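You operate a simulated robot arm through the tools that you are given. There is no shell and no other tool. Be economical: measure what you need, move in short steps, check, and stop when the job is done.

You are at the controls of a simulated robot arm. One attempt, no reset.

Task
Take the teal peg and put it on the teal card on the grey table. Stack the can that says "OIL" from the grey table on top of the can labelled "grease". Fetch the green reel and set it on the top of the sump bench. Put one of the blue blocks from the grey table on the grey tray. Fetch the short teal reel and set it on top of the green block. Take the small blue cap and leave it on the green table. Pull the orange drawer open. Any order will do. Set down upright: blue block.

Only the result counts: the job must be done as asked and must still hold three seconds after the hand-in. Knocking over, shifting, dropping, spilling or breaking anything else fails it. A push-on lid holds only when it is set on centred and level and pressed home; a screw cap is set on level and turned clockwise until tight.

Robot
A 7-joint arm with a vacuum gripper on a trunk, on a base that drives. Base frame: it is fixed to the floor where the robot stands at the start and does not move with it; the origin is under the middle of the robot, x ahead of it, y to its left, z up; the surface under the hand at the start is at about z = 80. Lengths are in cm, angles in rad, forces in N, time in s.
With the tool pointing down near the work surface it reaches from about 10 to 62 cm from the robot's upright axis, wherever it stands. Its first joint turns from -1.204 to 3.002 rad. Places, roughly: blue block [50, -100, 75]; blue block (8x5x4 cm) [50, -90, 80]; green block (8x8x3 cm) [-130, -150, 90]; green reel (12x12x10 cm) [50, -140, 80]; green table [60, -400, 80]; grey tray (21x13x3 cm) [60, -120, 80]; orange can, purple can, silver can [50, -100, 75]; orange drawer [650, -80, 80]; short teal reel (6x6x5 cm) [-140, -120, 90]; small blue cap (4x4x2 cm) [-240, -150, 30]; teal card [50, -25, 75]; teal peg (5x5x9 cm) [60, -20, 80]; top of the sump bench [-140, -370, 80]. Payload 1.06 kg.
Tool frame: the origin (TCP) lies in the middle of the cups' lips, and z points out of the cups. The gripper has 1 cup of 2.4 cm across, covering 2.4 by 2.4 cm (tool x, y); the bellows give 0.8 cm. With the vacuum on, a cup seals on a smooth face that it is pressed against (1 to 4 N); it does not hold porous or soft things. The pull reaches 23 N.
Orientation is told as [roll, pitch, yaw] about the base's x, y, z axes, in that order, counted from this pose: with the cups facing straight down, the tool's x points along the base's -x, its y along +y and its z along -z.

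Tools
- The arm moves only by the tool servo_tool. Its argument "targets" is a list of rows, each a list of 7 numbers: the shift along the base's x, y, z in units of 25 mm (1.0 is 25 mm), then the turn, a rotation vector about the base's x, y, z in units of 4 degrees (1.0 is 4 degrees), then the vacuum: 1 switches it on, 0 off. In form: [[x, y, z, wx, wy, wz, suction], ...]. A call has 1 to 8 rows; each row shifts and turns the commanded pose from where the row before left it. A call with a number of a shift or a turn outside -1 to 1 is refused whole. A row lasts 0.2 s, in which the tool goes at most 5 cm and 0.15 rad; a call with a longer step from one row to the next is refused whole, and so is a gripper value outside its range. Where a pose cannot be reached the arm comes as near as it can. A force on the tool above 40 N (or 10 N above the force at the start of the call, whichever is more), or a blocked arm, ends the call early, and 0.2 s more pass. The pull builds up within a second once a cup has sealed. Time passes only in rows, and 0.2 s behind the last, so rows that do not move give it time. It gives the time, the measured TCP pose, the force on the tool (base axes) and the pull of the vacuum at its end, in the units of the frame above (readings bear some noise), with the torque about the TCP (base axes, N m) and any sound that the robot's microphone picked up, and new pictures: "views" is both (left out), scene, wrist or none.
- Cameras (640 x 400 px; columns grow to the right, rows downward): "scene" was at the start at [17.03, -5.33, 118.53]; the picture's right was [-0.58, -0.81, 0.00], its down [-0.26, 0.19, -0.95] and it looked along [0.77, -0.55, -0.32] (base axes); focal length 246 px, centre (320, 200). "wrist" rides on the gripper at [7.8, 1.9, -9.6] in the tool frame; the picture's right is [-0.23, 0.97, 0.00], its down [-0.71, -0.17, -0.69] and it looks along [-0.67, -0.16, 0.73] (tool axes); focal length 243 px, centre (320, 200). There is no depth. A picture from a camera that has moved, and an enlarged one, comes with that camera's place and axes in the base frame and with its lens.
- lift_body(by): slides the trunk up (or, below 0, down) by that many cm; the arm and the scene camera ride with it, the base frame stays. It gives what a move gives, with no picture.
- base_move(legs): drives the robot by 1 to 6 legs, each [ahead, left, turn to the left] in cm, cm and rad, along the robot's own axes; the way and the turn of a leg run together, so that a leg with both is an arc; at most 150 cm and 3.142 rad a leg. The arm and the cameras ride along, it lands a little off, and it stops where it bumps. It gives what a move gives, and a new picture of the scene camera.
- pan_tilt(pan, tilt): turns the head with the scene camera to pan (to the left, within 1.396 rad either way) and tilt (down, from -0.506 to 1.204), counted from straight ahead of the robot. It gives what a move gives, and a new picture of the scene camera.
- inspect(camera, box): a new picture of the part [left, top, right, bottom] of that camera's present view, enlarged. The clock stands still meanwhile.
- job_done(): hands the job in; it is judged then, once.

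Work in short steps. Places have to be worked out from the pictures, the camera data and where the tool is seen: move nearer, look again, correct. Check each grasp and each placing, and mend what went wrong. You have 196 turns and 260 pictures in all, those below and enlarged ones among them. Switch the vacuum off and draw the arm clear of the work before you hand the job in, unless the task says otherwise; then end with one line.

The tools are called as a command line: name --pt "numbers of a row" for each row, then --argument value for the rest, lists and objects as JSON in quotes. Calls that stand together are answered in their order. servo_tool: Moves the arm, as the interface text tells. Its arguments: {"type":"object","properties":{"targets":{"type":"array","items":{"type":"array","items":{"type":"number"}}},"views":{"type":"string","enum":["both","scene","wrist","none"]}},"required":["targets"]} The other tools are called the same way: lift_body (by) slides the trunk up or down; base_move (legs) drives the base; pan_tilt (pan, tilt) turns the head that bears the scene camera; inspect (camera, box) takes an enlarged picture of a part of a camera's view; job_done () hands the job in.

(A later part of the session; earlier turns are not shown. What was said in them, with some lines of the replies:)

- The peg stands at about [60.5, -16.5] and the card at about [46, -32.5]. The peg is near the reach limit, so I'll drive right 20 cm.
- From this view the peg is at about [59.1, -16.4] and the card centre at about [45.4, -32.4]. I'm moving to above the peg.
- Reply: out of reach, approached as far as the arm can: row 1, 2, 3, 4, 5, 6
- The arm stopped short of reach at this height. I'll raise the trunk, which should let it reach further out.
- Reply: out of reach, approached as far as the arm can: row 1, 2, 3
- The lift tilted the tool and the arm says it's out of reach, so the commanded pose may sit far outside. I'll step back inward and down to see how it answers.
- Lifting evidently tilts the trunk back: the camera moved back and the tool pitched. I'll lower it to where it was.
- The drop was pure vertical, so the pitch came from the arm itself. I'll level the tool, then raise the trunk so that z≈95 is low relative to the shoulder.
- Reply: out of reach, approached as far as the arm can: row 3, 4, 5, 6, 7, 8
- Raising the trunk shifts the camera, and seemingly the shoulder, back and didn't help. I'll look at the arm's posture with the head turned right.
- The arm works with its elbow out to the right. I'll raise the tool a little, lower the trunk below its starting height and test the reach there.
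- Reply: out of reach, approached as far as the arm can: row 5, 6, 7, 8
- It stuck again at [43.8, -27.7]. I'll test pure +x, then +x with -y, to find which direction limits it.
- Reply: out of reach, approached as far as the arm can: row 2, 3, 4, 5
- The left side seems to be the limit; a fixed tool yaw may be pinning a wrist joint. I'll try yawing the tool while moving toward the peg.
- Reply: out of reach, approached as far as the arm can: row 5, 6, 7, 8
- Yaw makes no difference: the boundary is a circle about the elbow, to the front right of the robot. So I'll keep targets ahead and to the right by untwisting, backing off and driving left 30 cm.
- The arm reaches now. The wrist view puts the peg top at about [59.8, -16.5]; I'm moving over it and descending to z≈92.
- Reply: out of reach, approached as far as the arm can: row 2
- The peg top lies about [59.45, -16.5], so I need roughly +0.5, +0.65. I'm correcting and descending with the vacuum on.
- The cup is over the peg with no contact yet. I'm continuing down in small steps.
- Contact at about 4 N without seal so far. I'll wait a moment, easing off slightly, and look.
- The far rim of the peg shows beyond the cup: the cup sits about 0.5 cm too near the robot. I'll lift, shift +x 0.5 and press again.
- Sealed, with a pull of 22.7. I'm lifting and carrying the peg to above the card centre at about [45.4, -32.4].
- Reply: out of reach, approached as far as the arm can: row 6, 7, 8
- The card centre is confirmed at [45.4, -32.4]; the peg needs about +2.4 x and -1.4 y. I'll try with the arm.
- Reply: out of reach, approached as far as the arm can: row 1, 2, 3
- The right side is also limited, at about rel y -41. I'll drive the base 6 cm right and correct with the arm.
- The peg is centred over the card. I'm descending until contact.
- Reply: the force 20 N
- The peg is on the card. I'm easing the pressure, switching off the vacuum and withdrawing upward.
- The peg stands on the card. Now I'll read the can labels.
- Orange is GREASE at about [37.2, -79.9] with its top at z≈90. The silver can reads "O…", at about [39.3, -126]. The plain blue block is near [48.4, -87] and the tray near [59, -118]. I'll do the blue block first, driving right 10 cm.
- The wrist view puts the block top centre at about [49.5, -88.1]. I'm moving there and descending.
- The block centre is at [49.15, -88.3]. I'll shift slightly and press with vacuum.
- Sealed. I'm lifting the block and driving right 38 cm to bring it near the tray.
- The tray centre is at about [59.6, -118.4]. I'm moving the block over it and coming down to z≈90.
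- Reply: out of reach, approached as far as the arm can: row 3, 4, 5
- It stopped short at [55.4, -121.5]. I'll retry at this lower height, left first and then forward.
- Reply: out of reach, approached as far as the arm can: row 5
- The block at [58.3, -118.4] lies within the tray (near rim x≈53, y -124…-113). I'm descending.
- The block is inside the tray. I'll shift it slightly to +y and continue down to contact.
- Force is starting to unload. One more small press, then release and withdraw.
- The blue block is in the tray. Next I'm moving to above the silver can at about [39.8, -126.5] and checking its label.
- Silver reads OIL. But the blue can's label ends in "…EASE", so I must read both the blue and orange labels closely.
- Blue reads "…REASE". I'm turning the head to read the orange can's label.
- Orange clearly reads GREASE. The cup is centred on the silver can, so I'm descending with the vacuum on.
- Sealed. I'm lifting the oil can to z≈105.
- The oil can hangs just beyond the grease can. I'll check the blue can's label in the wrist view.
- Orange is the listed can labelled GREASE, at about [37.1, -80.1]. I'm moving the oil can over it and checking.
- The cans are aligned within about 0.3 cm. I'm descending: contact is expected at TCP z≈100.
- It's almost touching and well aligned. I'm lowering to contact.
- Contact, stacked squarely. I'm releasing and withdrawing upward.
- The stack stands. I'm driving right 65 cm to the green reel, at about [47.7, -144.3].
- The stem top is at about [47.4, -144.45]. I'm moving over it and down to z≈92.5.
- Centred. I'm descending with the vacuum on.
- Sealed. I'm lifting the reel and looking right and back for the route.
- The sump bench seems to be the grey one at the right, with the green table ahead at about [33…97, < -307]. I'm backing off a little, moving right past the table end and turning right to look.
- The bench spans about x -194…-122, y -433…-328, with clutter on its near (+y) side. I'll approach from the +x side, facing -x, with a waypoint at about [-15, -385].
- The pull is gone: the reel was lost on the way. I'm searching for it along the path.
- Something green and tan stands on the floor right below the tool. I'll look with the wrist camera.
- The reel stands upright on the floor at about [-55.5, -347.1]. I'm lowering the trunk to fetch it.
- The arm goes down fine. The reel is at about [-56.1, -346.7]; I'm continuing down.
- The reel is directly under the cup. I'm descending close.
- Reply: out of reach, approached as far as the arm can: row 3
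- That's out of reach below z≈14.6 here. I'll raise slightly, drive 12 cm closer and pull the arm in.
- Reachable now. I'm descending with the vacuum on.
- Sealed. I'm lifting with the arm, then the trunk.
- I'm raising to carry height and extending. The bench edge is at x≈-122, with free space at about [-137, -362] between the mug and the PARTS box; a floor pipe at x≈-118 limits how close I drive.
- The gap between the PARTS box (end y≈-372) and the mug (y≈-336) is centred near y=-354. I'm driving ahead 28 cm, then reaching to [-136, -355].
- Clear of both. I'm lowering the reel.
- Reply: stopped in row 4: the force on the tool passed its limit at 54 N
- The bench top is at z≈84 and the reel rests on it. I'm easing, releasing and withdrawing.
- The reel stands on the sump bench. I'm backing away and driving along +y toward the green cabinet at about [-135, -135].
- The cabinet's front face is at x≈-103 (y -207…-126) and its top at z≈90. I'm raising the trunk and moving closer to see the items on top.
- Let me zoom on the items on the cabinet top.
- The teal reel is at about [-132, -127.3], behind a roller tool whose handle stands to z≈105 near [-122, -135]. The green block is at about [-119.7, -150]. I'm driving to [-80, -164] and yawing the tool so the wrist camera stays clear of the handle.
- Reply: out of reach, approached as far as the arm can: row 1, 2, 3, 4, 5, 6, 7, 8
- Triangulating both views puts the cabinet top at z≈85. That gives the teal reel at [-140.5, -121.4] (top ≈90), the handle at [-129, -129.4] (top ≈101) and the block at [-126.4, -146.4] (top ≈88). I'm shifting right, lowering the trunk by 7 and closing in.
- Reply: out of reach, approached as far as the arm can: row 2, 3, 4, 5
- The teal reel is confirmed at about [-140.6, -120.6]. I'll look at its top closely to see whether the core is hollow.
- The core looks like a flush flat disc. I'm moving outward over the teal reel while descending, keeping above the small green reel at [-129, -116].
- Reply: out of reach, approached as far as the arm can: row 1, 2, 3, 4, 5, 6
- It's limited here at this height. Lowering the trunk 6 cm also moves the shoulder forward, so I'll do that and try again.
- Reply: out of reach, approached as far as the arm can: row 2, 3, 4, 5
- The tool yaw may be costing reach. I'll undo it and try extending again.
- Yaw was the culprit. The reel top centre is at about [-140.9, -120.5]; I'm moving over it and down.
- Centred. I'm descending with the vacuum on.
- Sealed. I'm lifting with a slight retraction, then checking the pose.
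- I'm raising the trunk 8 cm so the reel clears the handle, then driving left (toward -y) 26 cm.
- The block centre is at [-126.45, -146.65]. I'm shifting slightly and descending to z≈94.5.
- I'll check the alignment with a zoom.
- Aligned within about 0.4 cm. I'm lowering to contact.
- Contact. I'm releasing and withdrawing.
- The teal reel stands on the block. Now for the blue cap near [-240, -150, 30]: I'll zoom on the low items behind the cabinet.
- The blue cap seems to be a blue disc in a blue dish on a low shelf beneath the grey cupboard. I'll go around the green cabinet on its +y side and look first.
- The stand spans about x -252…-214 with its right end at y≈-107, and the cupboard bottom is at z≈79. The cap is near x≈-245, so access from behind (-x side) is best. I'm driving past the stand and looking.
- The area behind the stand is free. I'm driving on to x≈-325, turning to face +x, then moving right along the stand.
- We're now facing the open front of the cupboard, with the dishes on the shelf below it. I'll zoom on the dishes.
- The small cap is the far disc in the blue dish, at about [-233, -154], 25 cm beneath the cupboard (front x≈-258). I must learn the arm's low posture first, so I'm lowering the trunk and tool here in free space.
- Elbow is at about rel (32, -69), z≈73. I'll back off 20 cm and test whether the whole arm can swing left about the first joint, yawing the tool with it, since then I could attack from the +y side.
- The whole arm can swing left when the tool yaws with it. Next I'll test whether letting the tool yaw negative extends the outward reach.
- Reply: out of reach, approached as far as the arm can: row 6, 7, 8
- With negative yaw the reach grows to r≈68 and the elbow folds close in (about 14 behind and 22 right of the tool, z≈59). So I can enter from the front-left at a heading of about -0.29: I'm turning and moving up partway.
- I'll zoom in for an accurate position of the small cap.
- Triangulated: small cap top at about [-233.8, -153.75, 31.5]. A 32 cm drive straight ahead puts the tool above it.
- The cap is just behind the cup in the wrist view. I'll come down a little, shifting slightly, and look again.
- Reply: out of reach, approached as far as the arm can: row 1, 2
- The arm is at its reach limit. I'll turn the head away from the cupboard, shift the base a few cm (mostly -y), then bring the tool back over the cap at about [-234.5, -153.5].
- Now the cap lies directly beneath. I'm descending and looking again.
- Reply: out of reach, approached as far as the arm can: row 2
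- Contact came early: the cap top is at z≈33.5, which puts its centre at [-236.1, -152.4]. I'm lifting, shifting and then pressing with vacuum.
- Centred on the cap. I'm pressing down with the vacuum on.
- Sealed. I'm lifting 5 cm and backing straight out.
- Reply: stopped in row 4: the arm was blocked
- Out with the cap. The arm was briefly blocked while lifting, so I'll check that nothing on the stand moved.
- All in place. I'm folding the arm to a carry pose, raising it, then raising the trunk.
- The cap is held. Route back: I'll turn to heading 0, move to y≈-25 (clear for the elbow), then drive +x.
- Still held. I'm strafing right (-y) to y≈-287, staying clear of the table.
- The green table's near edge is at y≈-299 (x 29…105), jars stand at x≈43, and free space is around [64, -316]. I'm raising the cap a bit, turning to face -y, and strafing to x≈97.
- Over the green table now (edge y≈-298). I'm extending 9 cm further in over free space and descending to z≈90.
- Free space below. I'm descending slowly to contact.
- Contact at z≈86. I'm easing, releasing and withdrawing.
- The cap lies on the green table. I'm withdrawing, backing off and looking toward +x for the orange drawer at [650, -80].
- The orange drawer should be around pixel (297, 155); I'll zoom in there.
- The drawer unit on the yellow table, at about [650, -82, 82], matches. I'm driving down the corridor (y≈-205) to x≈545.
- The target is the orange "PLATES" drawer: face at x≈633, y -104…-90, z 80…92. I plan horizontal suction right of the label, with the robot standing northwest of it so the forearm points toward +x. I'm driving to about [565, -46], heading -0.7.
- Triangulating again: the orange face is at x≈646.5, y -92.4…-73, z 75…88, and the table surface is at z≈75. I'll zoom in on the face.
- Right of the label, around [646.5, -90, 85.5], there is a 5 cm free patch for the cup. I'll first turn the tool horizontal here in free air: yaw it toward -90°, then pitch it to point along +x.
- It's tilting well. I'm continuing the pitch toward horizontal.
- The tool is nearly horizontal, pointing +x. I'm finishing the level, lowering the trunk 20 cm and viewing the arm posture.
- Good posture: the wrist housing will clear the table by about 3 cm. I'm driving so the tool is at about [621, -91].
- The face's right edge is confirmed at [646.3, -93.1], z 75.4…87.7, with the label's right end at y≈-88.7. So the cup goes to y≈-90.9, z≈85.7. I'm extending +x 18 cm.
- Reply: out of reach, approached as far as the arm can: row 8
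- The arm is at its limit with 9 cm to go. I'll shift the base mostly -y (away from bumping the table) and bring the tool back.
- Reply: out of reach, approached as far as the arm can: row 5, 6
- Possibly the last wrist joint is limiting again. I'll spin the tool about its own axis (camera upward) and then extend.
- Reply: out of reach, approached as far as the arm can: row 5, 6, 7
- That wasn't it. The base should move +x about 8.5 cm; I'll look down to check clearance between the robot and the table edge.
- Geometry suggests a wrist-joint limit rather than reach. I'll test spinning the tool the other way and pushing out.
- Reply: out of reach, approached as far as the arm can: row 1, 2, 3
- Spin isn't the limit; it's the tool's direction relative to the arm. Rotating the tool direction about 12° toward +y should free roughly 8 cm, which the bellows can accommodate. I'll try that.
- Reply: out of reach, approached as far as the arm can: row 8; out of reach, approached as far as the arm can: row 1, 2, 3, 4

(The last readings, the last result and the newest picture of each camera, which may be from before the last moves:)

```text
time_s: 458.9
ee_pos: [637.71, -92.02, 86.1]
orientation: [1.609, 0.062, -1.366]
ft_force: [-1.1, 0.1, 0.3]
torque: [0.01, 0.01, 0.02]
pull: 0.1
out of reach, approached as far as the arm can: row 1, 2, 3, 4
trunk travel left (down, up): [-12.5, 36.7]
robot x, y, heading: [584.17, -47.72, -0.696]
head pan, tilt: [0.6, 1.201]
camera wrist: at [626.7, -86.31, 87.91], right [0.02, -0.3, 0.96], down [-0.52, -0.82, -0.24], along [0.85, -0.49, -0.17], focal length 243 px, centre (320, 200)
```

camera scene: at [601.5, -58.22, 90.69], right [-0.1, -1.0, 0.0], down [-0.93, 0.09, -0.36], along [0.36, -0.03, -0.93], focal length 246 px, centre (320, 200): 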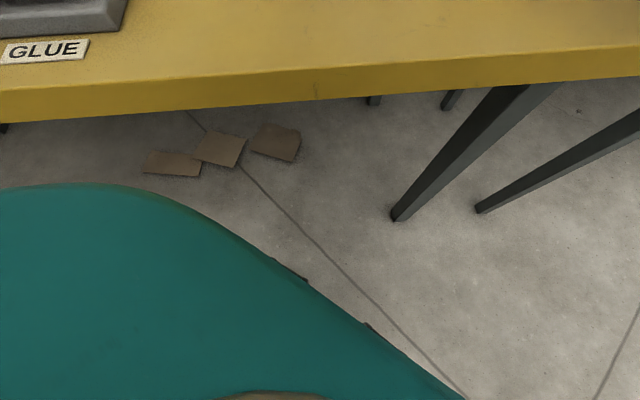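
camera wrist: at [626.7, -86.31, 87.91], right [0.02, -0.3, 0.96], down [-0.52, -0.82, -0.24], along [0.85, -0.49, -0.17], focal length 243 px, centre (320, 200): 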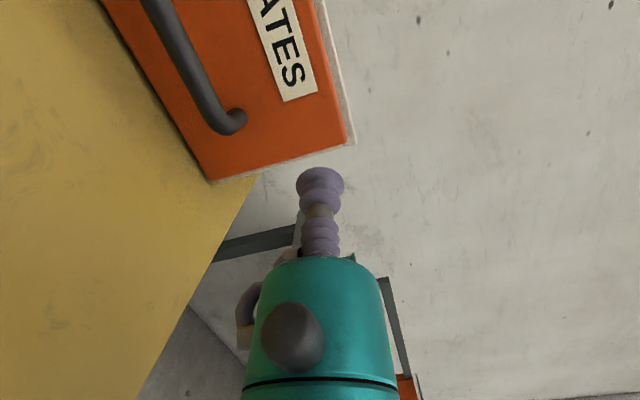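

Still limited, so the base must come closer, and with the present heading the left shoulder faces the table edge. I'll back off and turn to heading ≈-0.25, which lets the robot stand nearer the table.

base_move --legs '[[-19.2, -16, 0], [0, 0, 0.45]]'

servo_tool --pt "0 -0.5 0 0 0 -1 0" --pt "0 -0.5 0 0 0 -1 0" --pt "0 -0.5 0 0 0 -1 0" --pt "0 -0.5 0 0 0 -1 0" --pt "0 -0.5 0 0 0 -1 0" --pt "0 -0.5 0 0 0 -1 0" --pt "0 -0.5 0 0 0 -1 0" --pt "0 -0.5 0 0 0 -1 0" --views "none"

```text
time_s: 462.3
ee_pos: [626.39, -64.33, 86.08]
orientation: [1.61, 0.062, -0.915]
ft_force: [-0.5, 0.1, 0.3]
torque: [-0.02, -0.02, -0.01]
pull: 0.2
trunk travel left (down, up): [-12.5, 36.7]
robot x, y, heading: [559.19, -47.85, -0.243]
head pan, tilt: [0.6, 1.201]
camera scene: at [579.21, -49.67, 90.69], right [0.35, -0.94, 0.0], down [-0.87, -0.32, -0.36], along [0.34, 0.13, -0.93], focal length 246 px, centre (320, 200)
```

scene: 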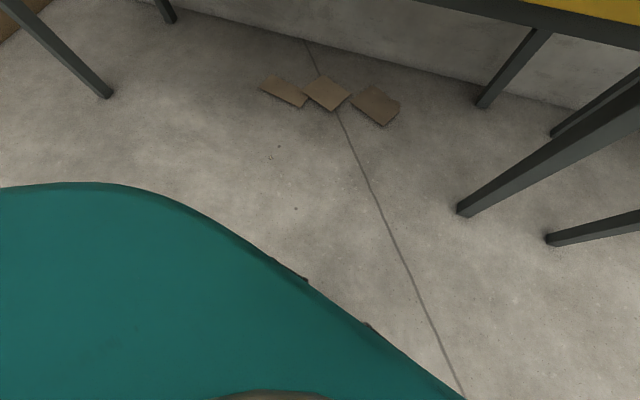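

```text
time_s: 464.1
ee_pos: [626.44, -74.22, 86.14]
orientation: [1.611, 0.061, -1.475]
ft_force: [-0.5, 0.5, 0.2]
torque: [0.01, 0.02, 0.01]
pull: 0.0
trunk travel left (down, up): [-12.5, 36.7]
robot x, y, heading: [559.58, -48.23, -0.246]
head pan, tilt: [0.6, 1.201]
```

In this heading the arm reaches much further out. I'm straightening the tool direction to +x and shifting the base so the cup comes to about [640, -91].

servo_tool --pt "0 0 0 0 0 -0.7 0" --pt "0 0 0 0 0 -0.7 0" --views "none"

base_move --legs '[[16, -13, 0]]'

pan_tilt --pan -0.2 --tilt 0.5

inspect --camera "wrist" --box '[0, 0, 640, 400]'

```text
time_s: 464.7
ee_pos: [626.56, -74.29, 86.12]
orientation: [1.612, 0.06, -1.572]
ft_force: [0.0, -0.1, 0.4]
torque: [-0.02, -0.02, 0.02]
pull: 0.0
trunk travel left (down, up): [-12.5, 36.7]
robot x, y, heading: [558.86, -48.08, -0.24]
head pan, tilt: [0.6, 1.201]
```

```text
time_s: 466.4
ee_pos: [638.92, -90.61, 86.03]
orientation: [1.61, 0.061, -1.57]
ft_force: [0.2, 0.3, -0.1]
torque: [0.03, 0.02, 0.03]
pull: 0.0
trunk travel left (down, up): [-12.5, 36.7]
robot x, y, heading: [571.49, -64.79, -0.243]
head pan, tilt: [0.6, 1.201]
camera scene: at [591.63, -65.98, 90.69], right [0.35, -0.94, 0.0], down [-0.87, -0.32, -0.36], along [0.34, 0.13, -0.93], focal length 246 px, centre (320, 200)
```

scene: 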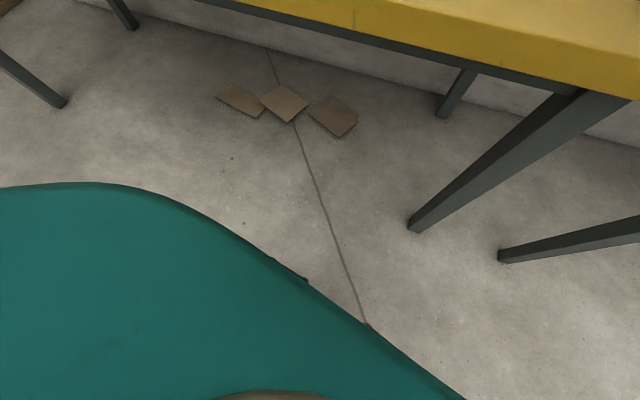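

```text
time_s: 467.6
ee_pos: [638.92, -90.61, 86.2]
orientation: [1.612, 0.062, -1.571]
ft_force: [0.3, -1.7, 0.2]
torque: [-0.01, 0.0, 0.01]
pull: 0.1
trunk travel left (down, up): [-12.5, 36.7]
robot x, y, heading: [571.37, -64.29, -0.243]
head pan, tilt: [-0.201, 0.499]
camera scene: at [594.6, -71.84, 96.05], right [-0.43, -0.9, 0.0], down [-0.43, 0.21, -0.88], along [0.79, -0.38, -0.48], focal length 246 px, centre (320, 200)
```

scene: 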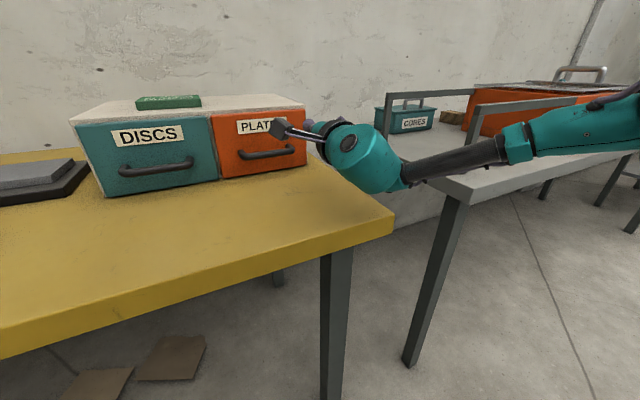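

```text
1.00 times, centred on (320, 200) of wrist (not enlarged: the box is as wide or as high as the picture)
camera zoom: at [629.22, -82.88, 87.93], right [-0.04, -0.29, 0.96], down [-0.68, -0.69, -0.24], along [0.73, -0.66, -0.17], focal length 243 px, centre (320, 200)
```

zoom: 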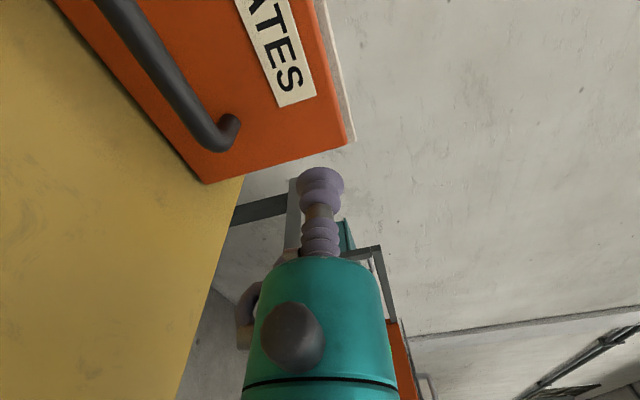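

Well placed. I'm extending slowly toward the face with the vacuum on.

servo_tool --pt "0.6 0 -0.15 0 0 0 1" --pt "0.6 0 -0.1 0 0 0 1" --pt "0.6 0 0 0 0 0 1" --pt "0.4 0 0 0 0 0 1" --pt "0.2 0 0 0 0 0 1" --pt "0.2 0 0 0 0 0 1" --pt "0.1 0 0 0 0 0 1" --views "both"

```text
time_s: 469.2
ee_pos: [643.23, -90.96, 85.28]
orientation: [1.611, 0.061, -1.57]
ft_force: [-0.1, 0.7, -1.4]
torque: [-0.01, 0.02, 0.01]
pull: 0.1
out of reach, approached as far as the arm can: row 3, 4, 5, 6
trunk travel left (down, up): [-12.5, 36.7]
robot x, y, heading: [571.59, -64.35, -0.242]
head pan, tilt: [-0.201, 0.499]
camera scene: at [594.6, -71.85, 96.05], right [-0.43, -0.9, 0.0], down [-0.43, 0.21, -0.88], along [0.79, -0.38, -0.48], focal length 246 px, centre (320, 200)
camera wrist: at [633.59, -83.21, 87.28], right [-0.04, -0.29, 0.96], down [-0.68, -0.69, -0.24], along [0.73, -0.66, -0.17], focal length 243 px, centre (320, 200)
```

scene: 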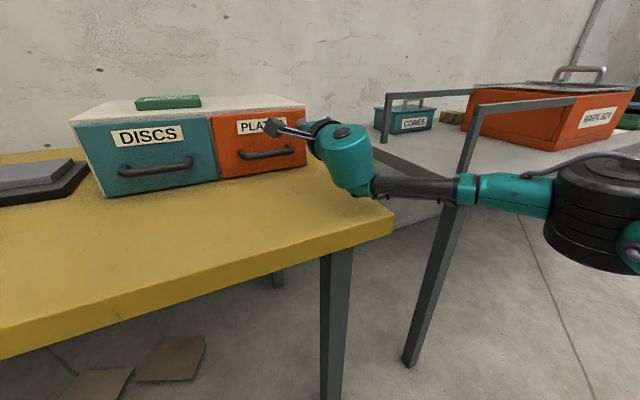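
wrist: 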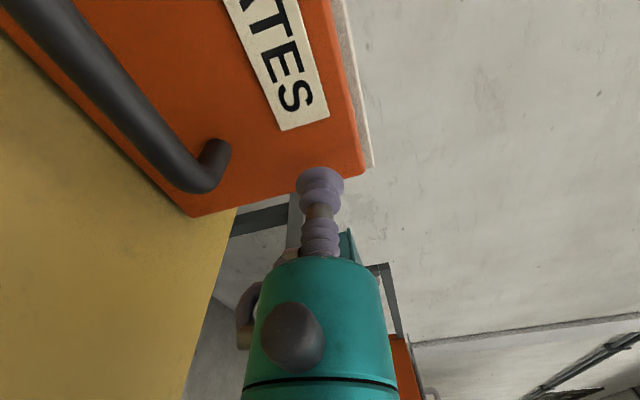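

I'll pull the arm back 3 cm, bring the base 5 cm closer, then press with the arm.

servo_tool --pt "-0.6 0 0 0 0 0 1" --pt "-0.6 0 0 0 0 0 1" --views "none"

base_move --legs '[[5, 1.3, 0]]'

servo_tool --pt "0.15 0 0.05 0 0 0 1" --pt "0.15 0 0.05 0 0 0 1" --pt "0.1 0 0 0 0 0 1" --pt "0.1 0 0 0 0 0 1" --pt "0 0 0 0 0 0 1" --pt "0 0 0 0 0 0 1" --views "wrist"

```text
time_s: 469.8
ee_pos: [640.57, -90.94, 85.43]
orientation: [1.61, 0.061, -1.571]
ft_force: [-0.1, 0.2, -1.1]
torque: [-0.01, 0.0, -0.04]
pull: 0.1
trunk travel left (down, up): [-12.5, 36.7]
robot x, y, heading: [571.84, -64.08, -0.243]
head pan, tilt: [-0.201, 0.499]
```

```text
time_s: 470.7
ee_pos: [645.68, -90.81, 85.25]
orientation: [1.607, 0.062, -1.572]
ft_force: [1.5, -0.6, -2.3]
torque: [-0.01, 0.13, 0.04]
pull: 22.6
trunk travel left (down, up): [-12.5, 36.7]
robot x, y, heading: [576.72, -64.45, -0.248]
head pan, tilt: [-0.201, 0.499]
camera scene: at [599.71, -71.79, 96.04], right [-0.43, -0.9, 0.0], down [-0.43, 0.21, -0.88], along [0.79, -0.38, -0.48], focal length 246 px, centre (320, 200)
```

scene: 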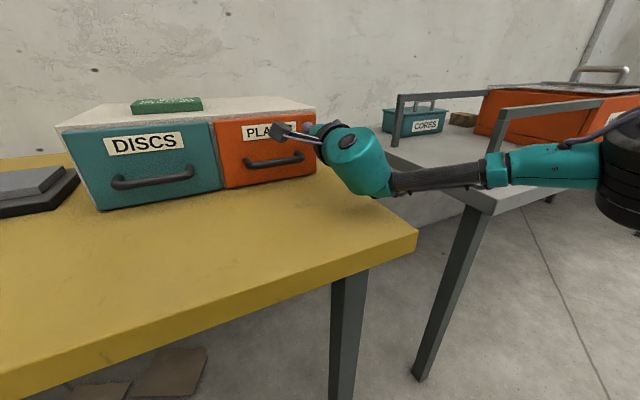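

```text
time_s: 471.5
ee_pos: [646.3, -90.8, 85.37]
orientation: [1.605, 0.061, -1.568]
ft_force: [-16.8, -1.4, -1.4]
torque: [0.18, -0.12, -0.06]
pull: 23.3
trunk travel left (down, up): [-12.5, 36.7]
robot x, y, heading: [576.63, -64.0, -0.244]
head pan, tilt: [-0.201, 0.499]
stopped in row 4: the force on the tool passed its limit at 45 N (the readings are from after the stop); the commanded pose is now the measured one
camera wrist: at [636.62, -83.2, 87.29], right [-0.03, -0.29, 0.96], down [-0.68, -0.7, -0.24], along [0.74, -0.65, -0.18], focal length 243 px, centre (320, 200)
```

wrist: 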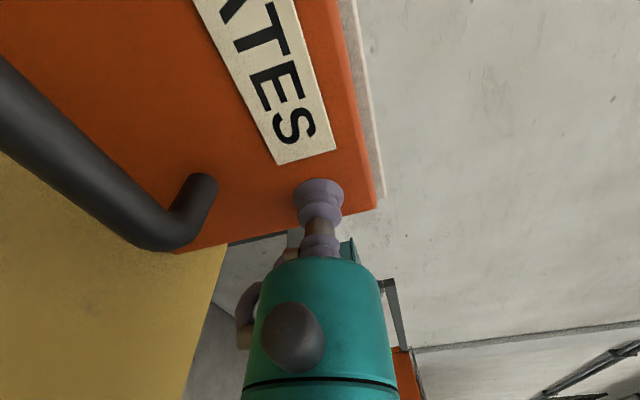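

Sealed on the drawer face. I'm pulling slowly in -x.

servo_tool --pt "-0.1 0 0 0 0 0 1" --pt "-0.15 0 0 0 0 0 1" --pt "-0.2 0 0 0 0 0 1" --pt "-0.25 0 0 0 0 0 1" --pt "-0.25 0 0 0 0 0 1" --pt "-0.25 0 0 0 0 0 1" --views "both"

```text
time_s: 472.9
ee_pos: [643.47, -90.88, 85.39]
orientation: [1.606, 0.059, -1.568]
ft_force: [-0.3, -4.6, 7.4]
torque: [0.06, 0.09, 0.02]
pull: 22.6
trunk travel left (down, up): [-12.5, 36.7]
robot x, y, heading: [576.69, -64.32, -0.247]
head pan, tilt: [-0.201, 0.499]
camera scene: at [599.56, -71.82, 96.07], right [-0.43, -0.9, 0.0], down [-0.43, 0.21, -0.88], along [0.79, -0.38, -0.48], focal length 246 px, centre (320, 200)
camera wrist: at [633.8, -83.19, 87.26], right [-0.03, -0.29, 0.96], down [-0.68, -0.7, -0.24], along [0.73, -0.65, -0.18], focal length 243 px, centre (320, 200)
```

scene: 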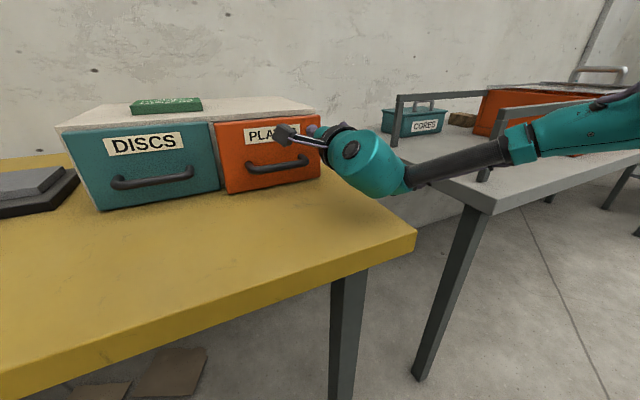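
wrist: 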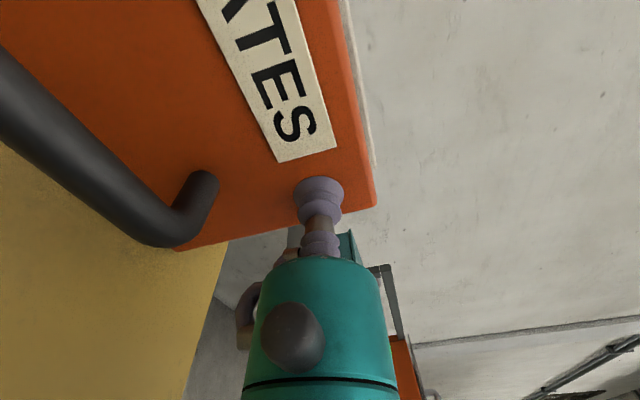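

The drawer is coming out (3 cm). I'm continuing, easing the small sideways and vertical loads.

servo_tool --pt "-0.2 -0.03 0.04 0 0 0 1" --pt "-0.3 -0.02 0.02 0 0 0 1" --pt "-0.3 0 0 0 0 0 1" --pt "-0.3 0 0 0 0 0 1" --pt "-0.3 0 0 0 0 0 1" --pt "-0.3 0 0 0 0 0 1" --pt "-0.3 0 0 0 0 0 1" --pt "-0.3 0 0 0 0 0 1" --views "scene"

```text
time_s: 474.7
ee_pos: [637.66, -90.87, 85.37]
orientation: [1.601, 0.059, -1.569]
ft_force: [0.0, 5.4, -7.3]
torque: [0.0, 0.01, -0.08]
pull: 22.5
trunk travel left (down, up): [-12.5, 36.7]
robot x, y, heading: [577.06, -64.22, -0.245]
head pan, tilt: [-0.201, 0.499]
camera scene: at [599.66, -71.78, 96.04], right [-0.43, -0.9, 0.0], down [-0.43, 0.21, -0.88], along [0.79, -0.38, -0.48], focal length 246 px, centre (320, 200)
```

scene: 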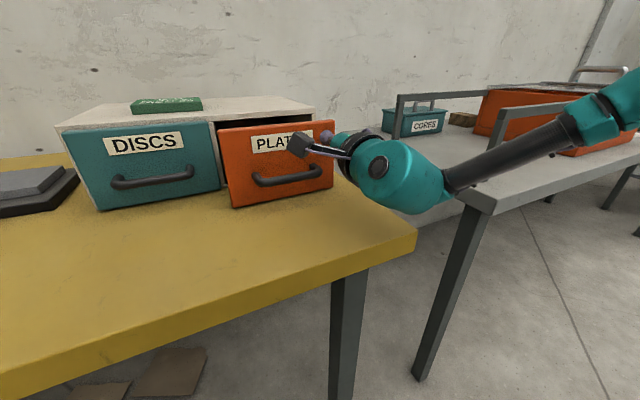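

It's open about 8.5 cm. I'll pull further with the base, keeping the arm shape fixed.

base_move --legs '[[-5.8, -1.45, 0]]'

```text
time_s: 475.7
ee_pos: [631.69, -91.06, 85.44]
orientation: [1.605, 0.06, -1.57]
ft_force: [-0.5, 2.3, -2.4]
torque: [0.05, 0.03, 0.0]
pull: 23.0
trunk travel left (down, up): [-12.5, 36.7]
robot x, y, heading: [570.51, -64.28, -0.246]
head pan, tilt: [-0.201, 0.499]
camera scene: at [593.68, -71.8, 96.06], right [-0.43, -0.9, 0.0], down [-0.43, 0.21, -0.88], along [0.79, -0.38, -0.48], focal length 246 px, centre (320, 200)
```

scene: 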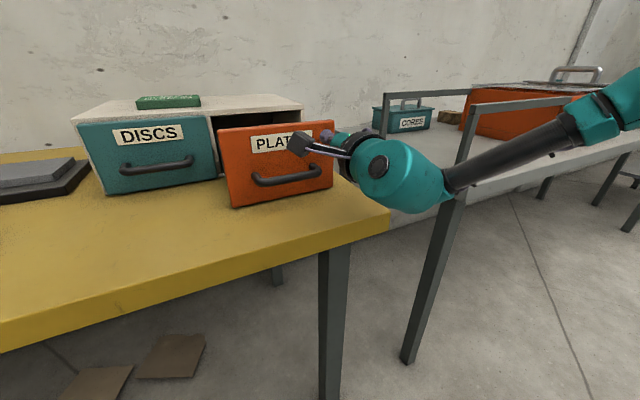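

About 14.6 cm open. I'll pull a bit more gently with the arm until it resists.

servo_tool --pt "-0.2 0 0 0 0 0 1" --pt "-0.2 0 0 0 0 0 1" --pt "-0.2 0 0 0 0 0 1" --pt "-0.2 0 0 0 0 0 1" --pt "-0.2 0 0 0 0 0 1" --pt "-0.2 0 0 0 0 0 1" --views "none"

```text
time_s: 477.1
ee_pos: [628.83, -91.03, 85.41]
orientation: [1.607, 0.059, -1.569]
ft_force: [-0.1, 1.3, 1.2]
torque: [-0.07, 0.03, 0.02]
pull: 22.9
trunk travel left (down, up): [-12.5, 36.7]
robot x, y, heading: [570.58, -64.2, -0.247]
head pan, tilt: [-0.201, 0.499]
```

servo_tool --pt "-0.2 0 0 0 0 0 1" --pt "-0.2 0 0 0 0 0 1" --pt "-0.2 0 0 0 0 0 1" --pt "-0.2 0 0 0 0 0 1" --views "scene"

```text
time_s: 478.1
ee_pos: [626.79, -91.02, 85.5]
orientation: [1.604, 0.059, -1.568]
ft_force: [0.2, 1.3, 0.6]
torque: [-0.12, 0.0, -0.02]
pull: 22.8
trunk travel left (down, up): [-12.5, 36.7]
robot x, y, heading: [570.63, -63.96, -0.245]
head pan, tilt: [-0.201, 0.499]
camera scene: at [593.67, -71.8, 96.06], right [-0.43, -0.9, 0.0], down [-0.43, 0.21, -0.88], along [0.79, -0.38, -0.48], focal length 246 px, centre (320, 200)
```

scene: 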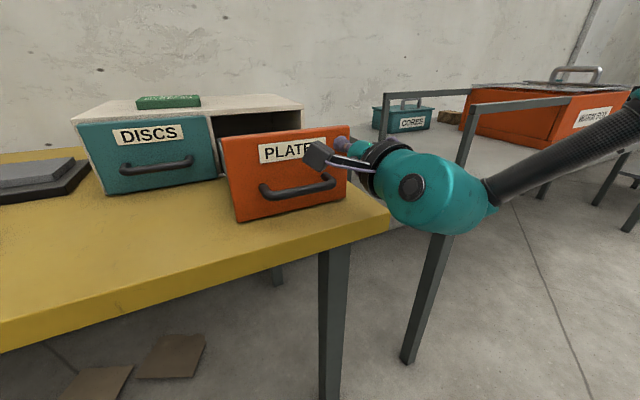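

The drawer is about 19.5 cm open. I'm switching the vacuum off and withdrawing straight back.

servo_tool --pt "0 0 0 0 0 0 0" --pt "0 0 0 0 0 0 0" --pt "0 0 0 0 0 0 0" --pt "0 0 0 0 0 0 0" --pt "-0.1 0 0 0 0 0 0" --pt "-0.3 0 0 0 0 0 0" --pt "-0.6 0 0 0 0 0 0" --views "none"

base_move --legs '[[-29, -7.3, 0]]'

```text
time_s: 479.7
ee_pos: [624.21, -90.95, 85.51]
orientation: [1.604, 0.06, -1.569]
ft_force: [-0.3, 0.3, -0.2]
torque: [-0.02, -0.02, 0.01]
pull: 0.1
trunk travel left (down, up): [-12.5, 36.7]
robot x, y, heading: [571.08, -64.46, -0.248]
head pan, tilt: [-0.201, 0.499]
```

```text
time_s: 481.8
ee_pos: [593.99, -90.91, 85.55]
orientation: [1.604, 0.059, -1.57]
ft_force: [-0.6, -0.7, 0.6]
torque: [0.0, 0.01, 0.05]
pull: 0.0
trunk travel left (down, up): [-12.5, 36.7]
robot x, y, heading: [540.36, -64.44, -0.243]
head pan, tilt: [-0.201, 0.499]
camera scene: at [563.48, -71.76, 96.05], right [-0.43, -0.9, 0.0], down [-0.43, 0.21, -0.88], along [0.79, -0.38, -0.48], focal length 246 px, centre (320, 200)
```

scene: 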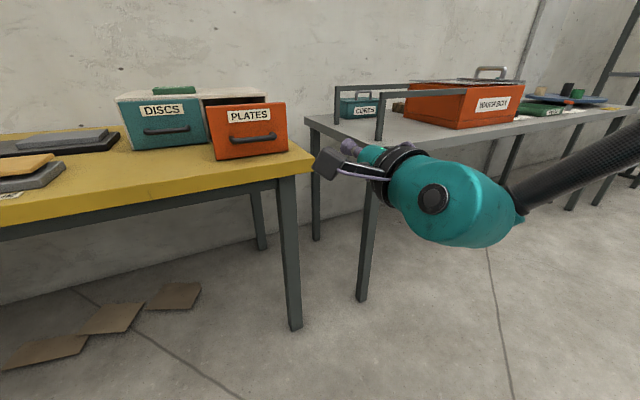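

The drawer stays open, the arm is clear and the vacuum is off. All seven parts were checked as they were placed, so I'm handing in.

job_done

```text
The job is handed in.
```

All seven parts were done and the job is handed in. On the way the green reel came off the cup and fell to the floor; it stood upright and I placed it on the sump bench. While lifting the blue cap the arm was briefly blocked, possibly by the cupboard above it, and nothing looked out of place afterwards.
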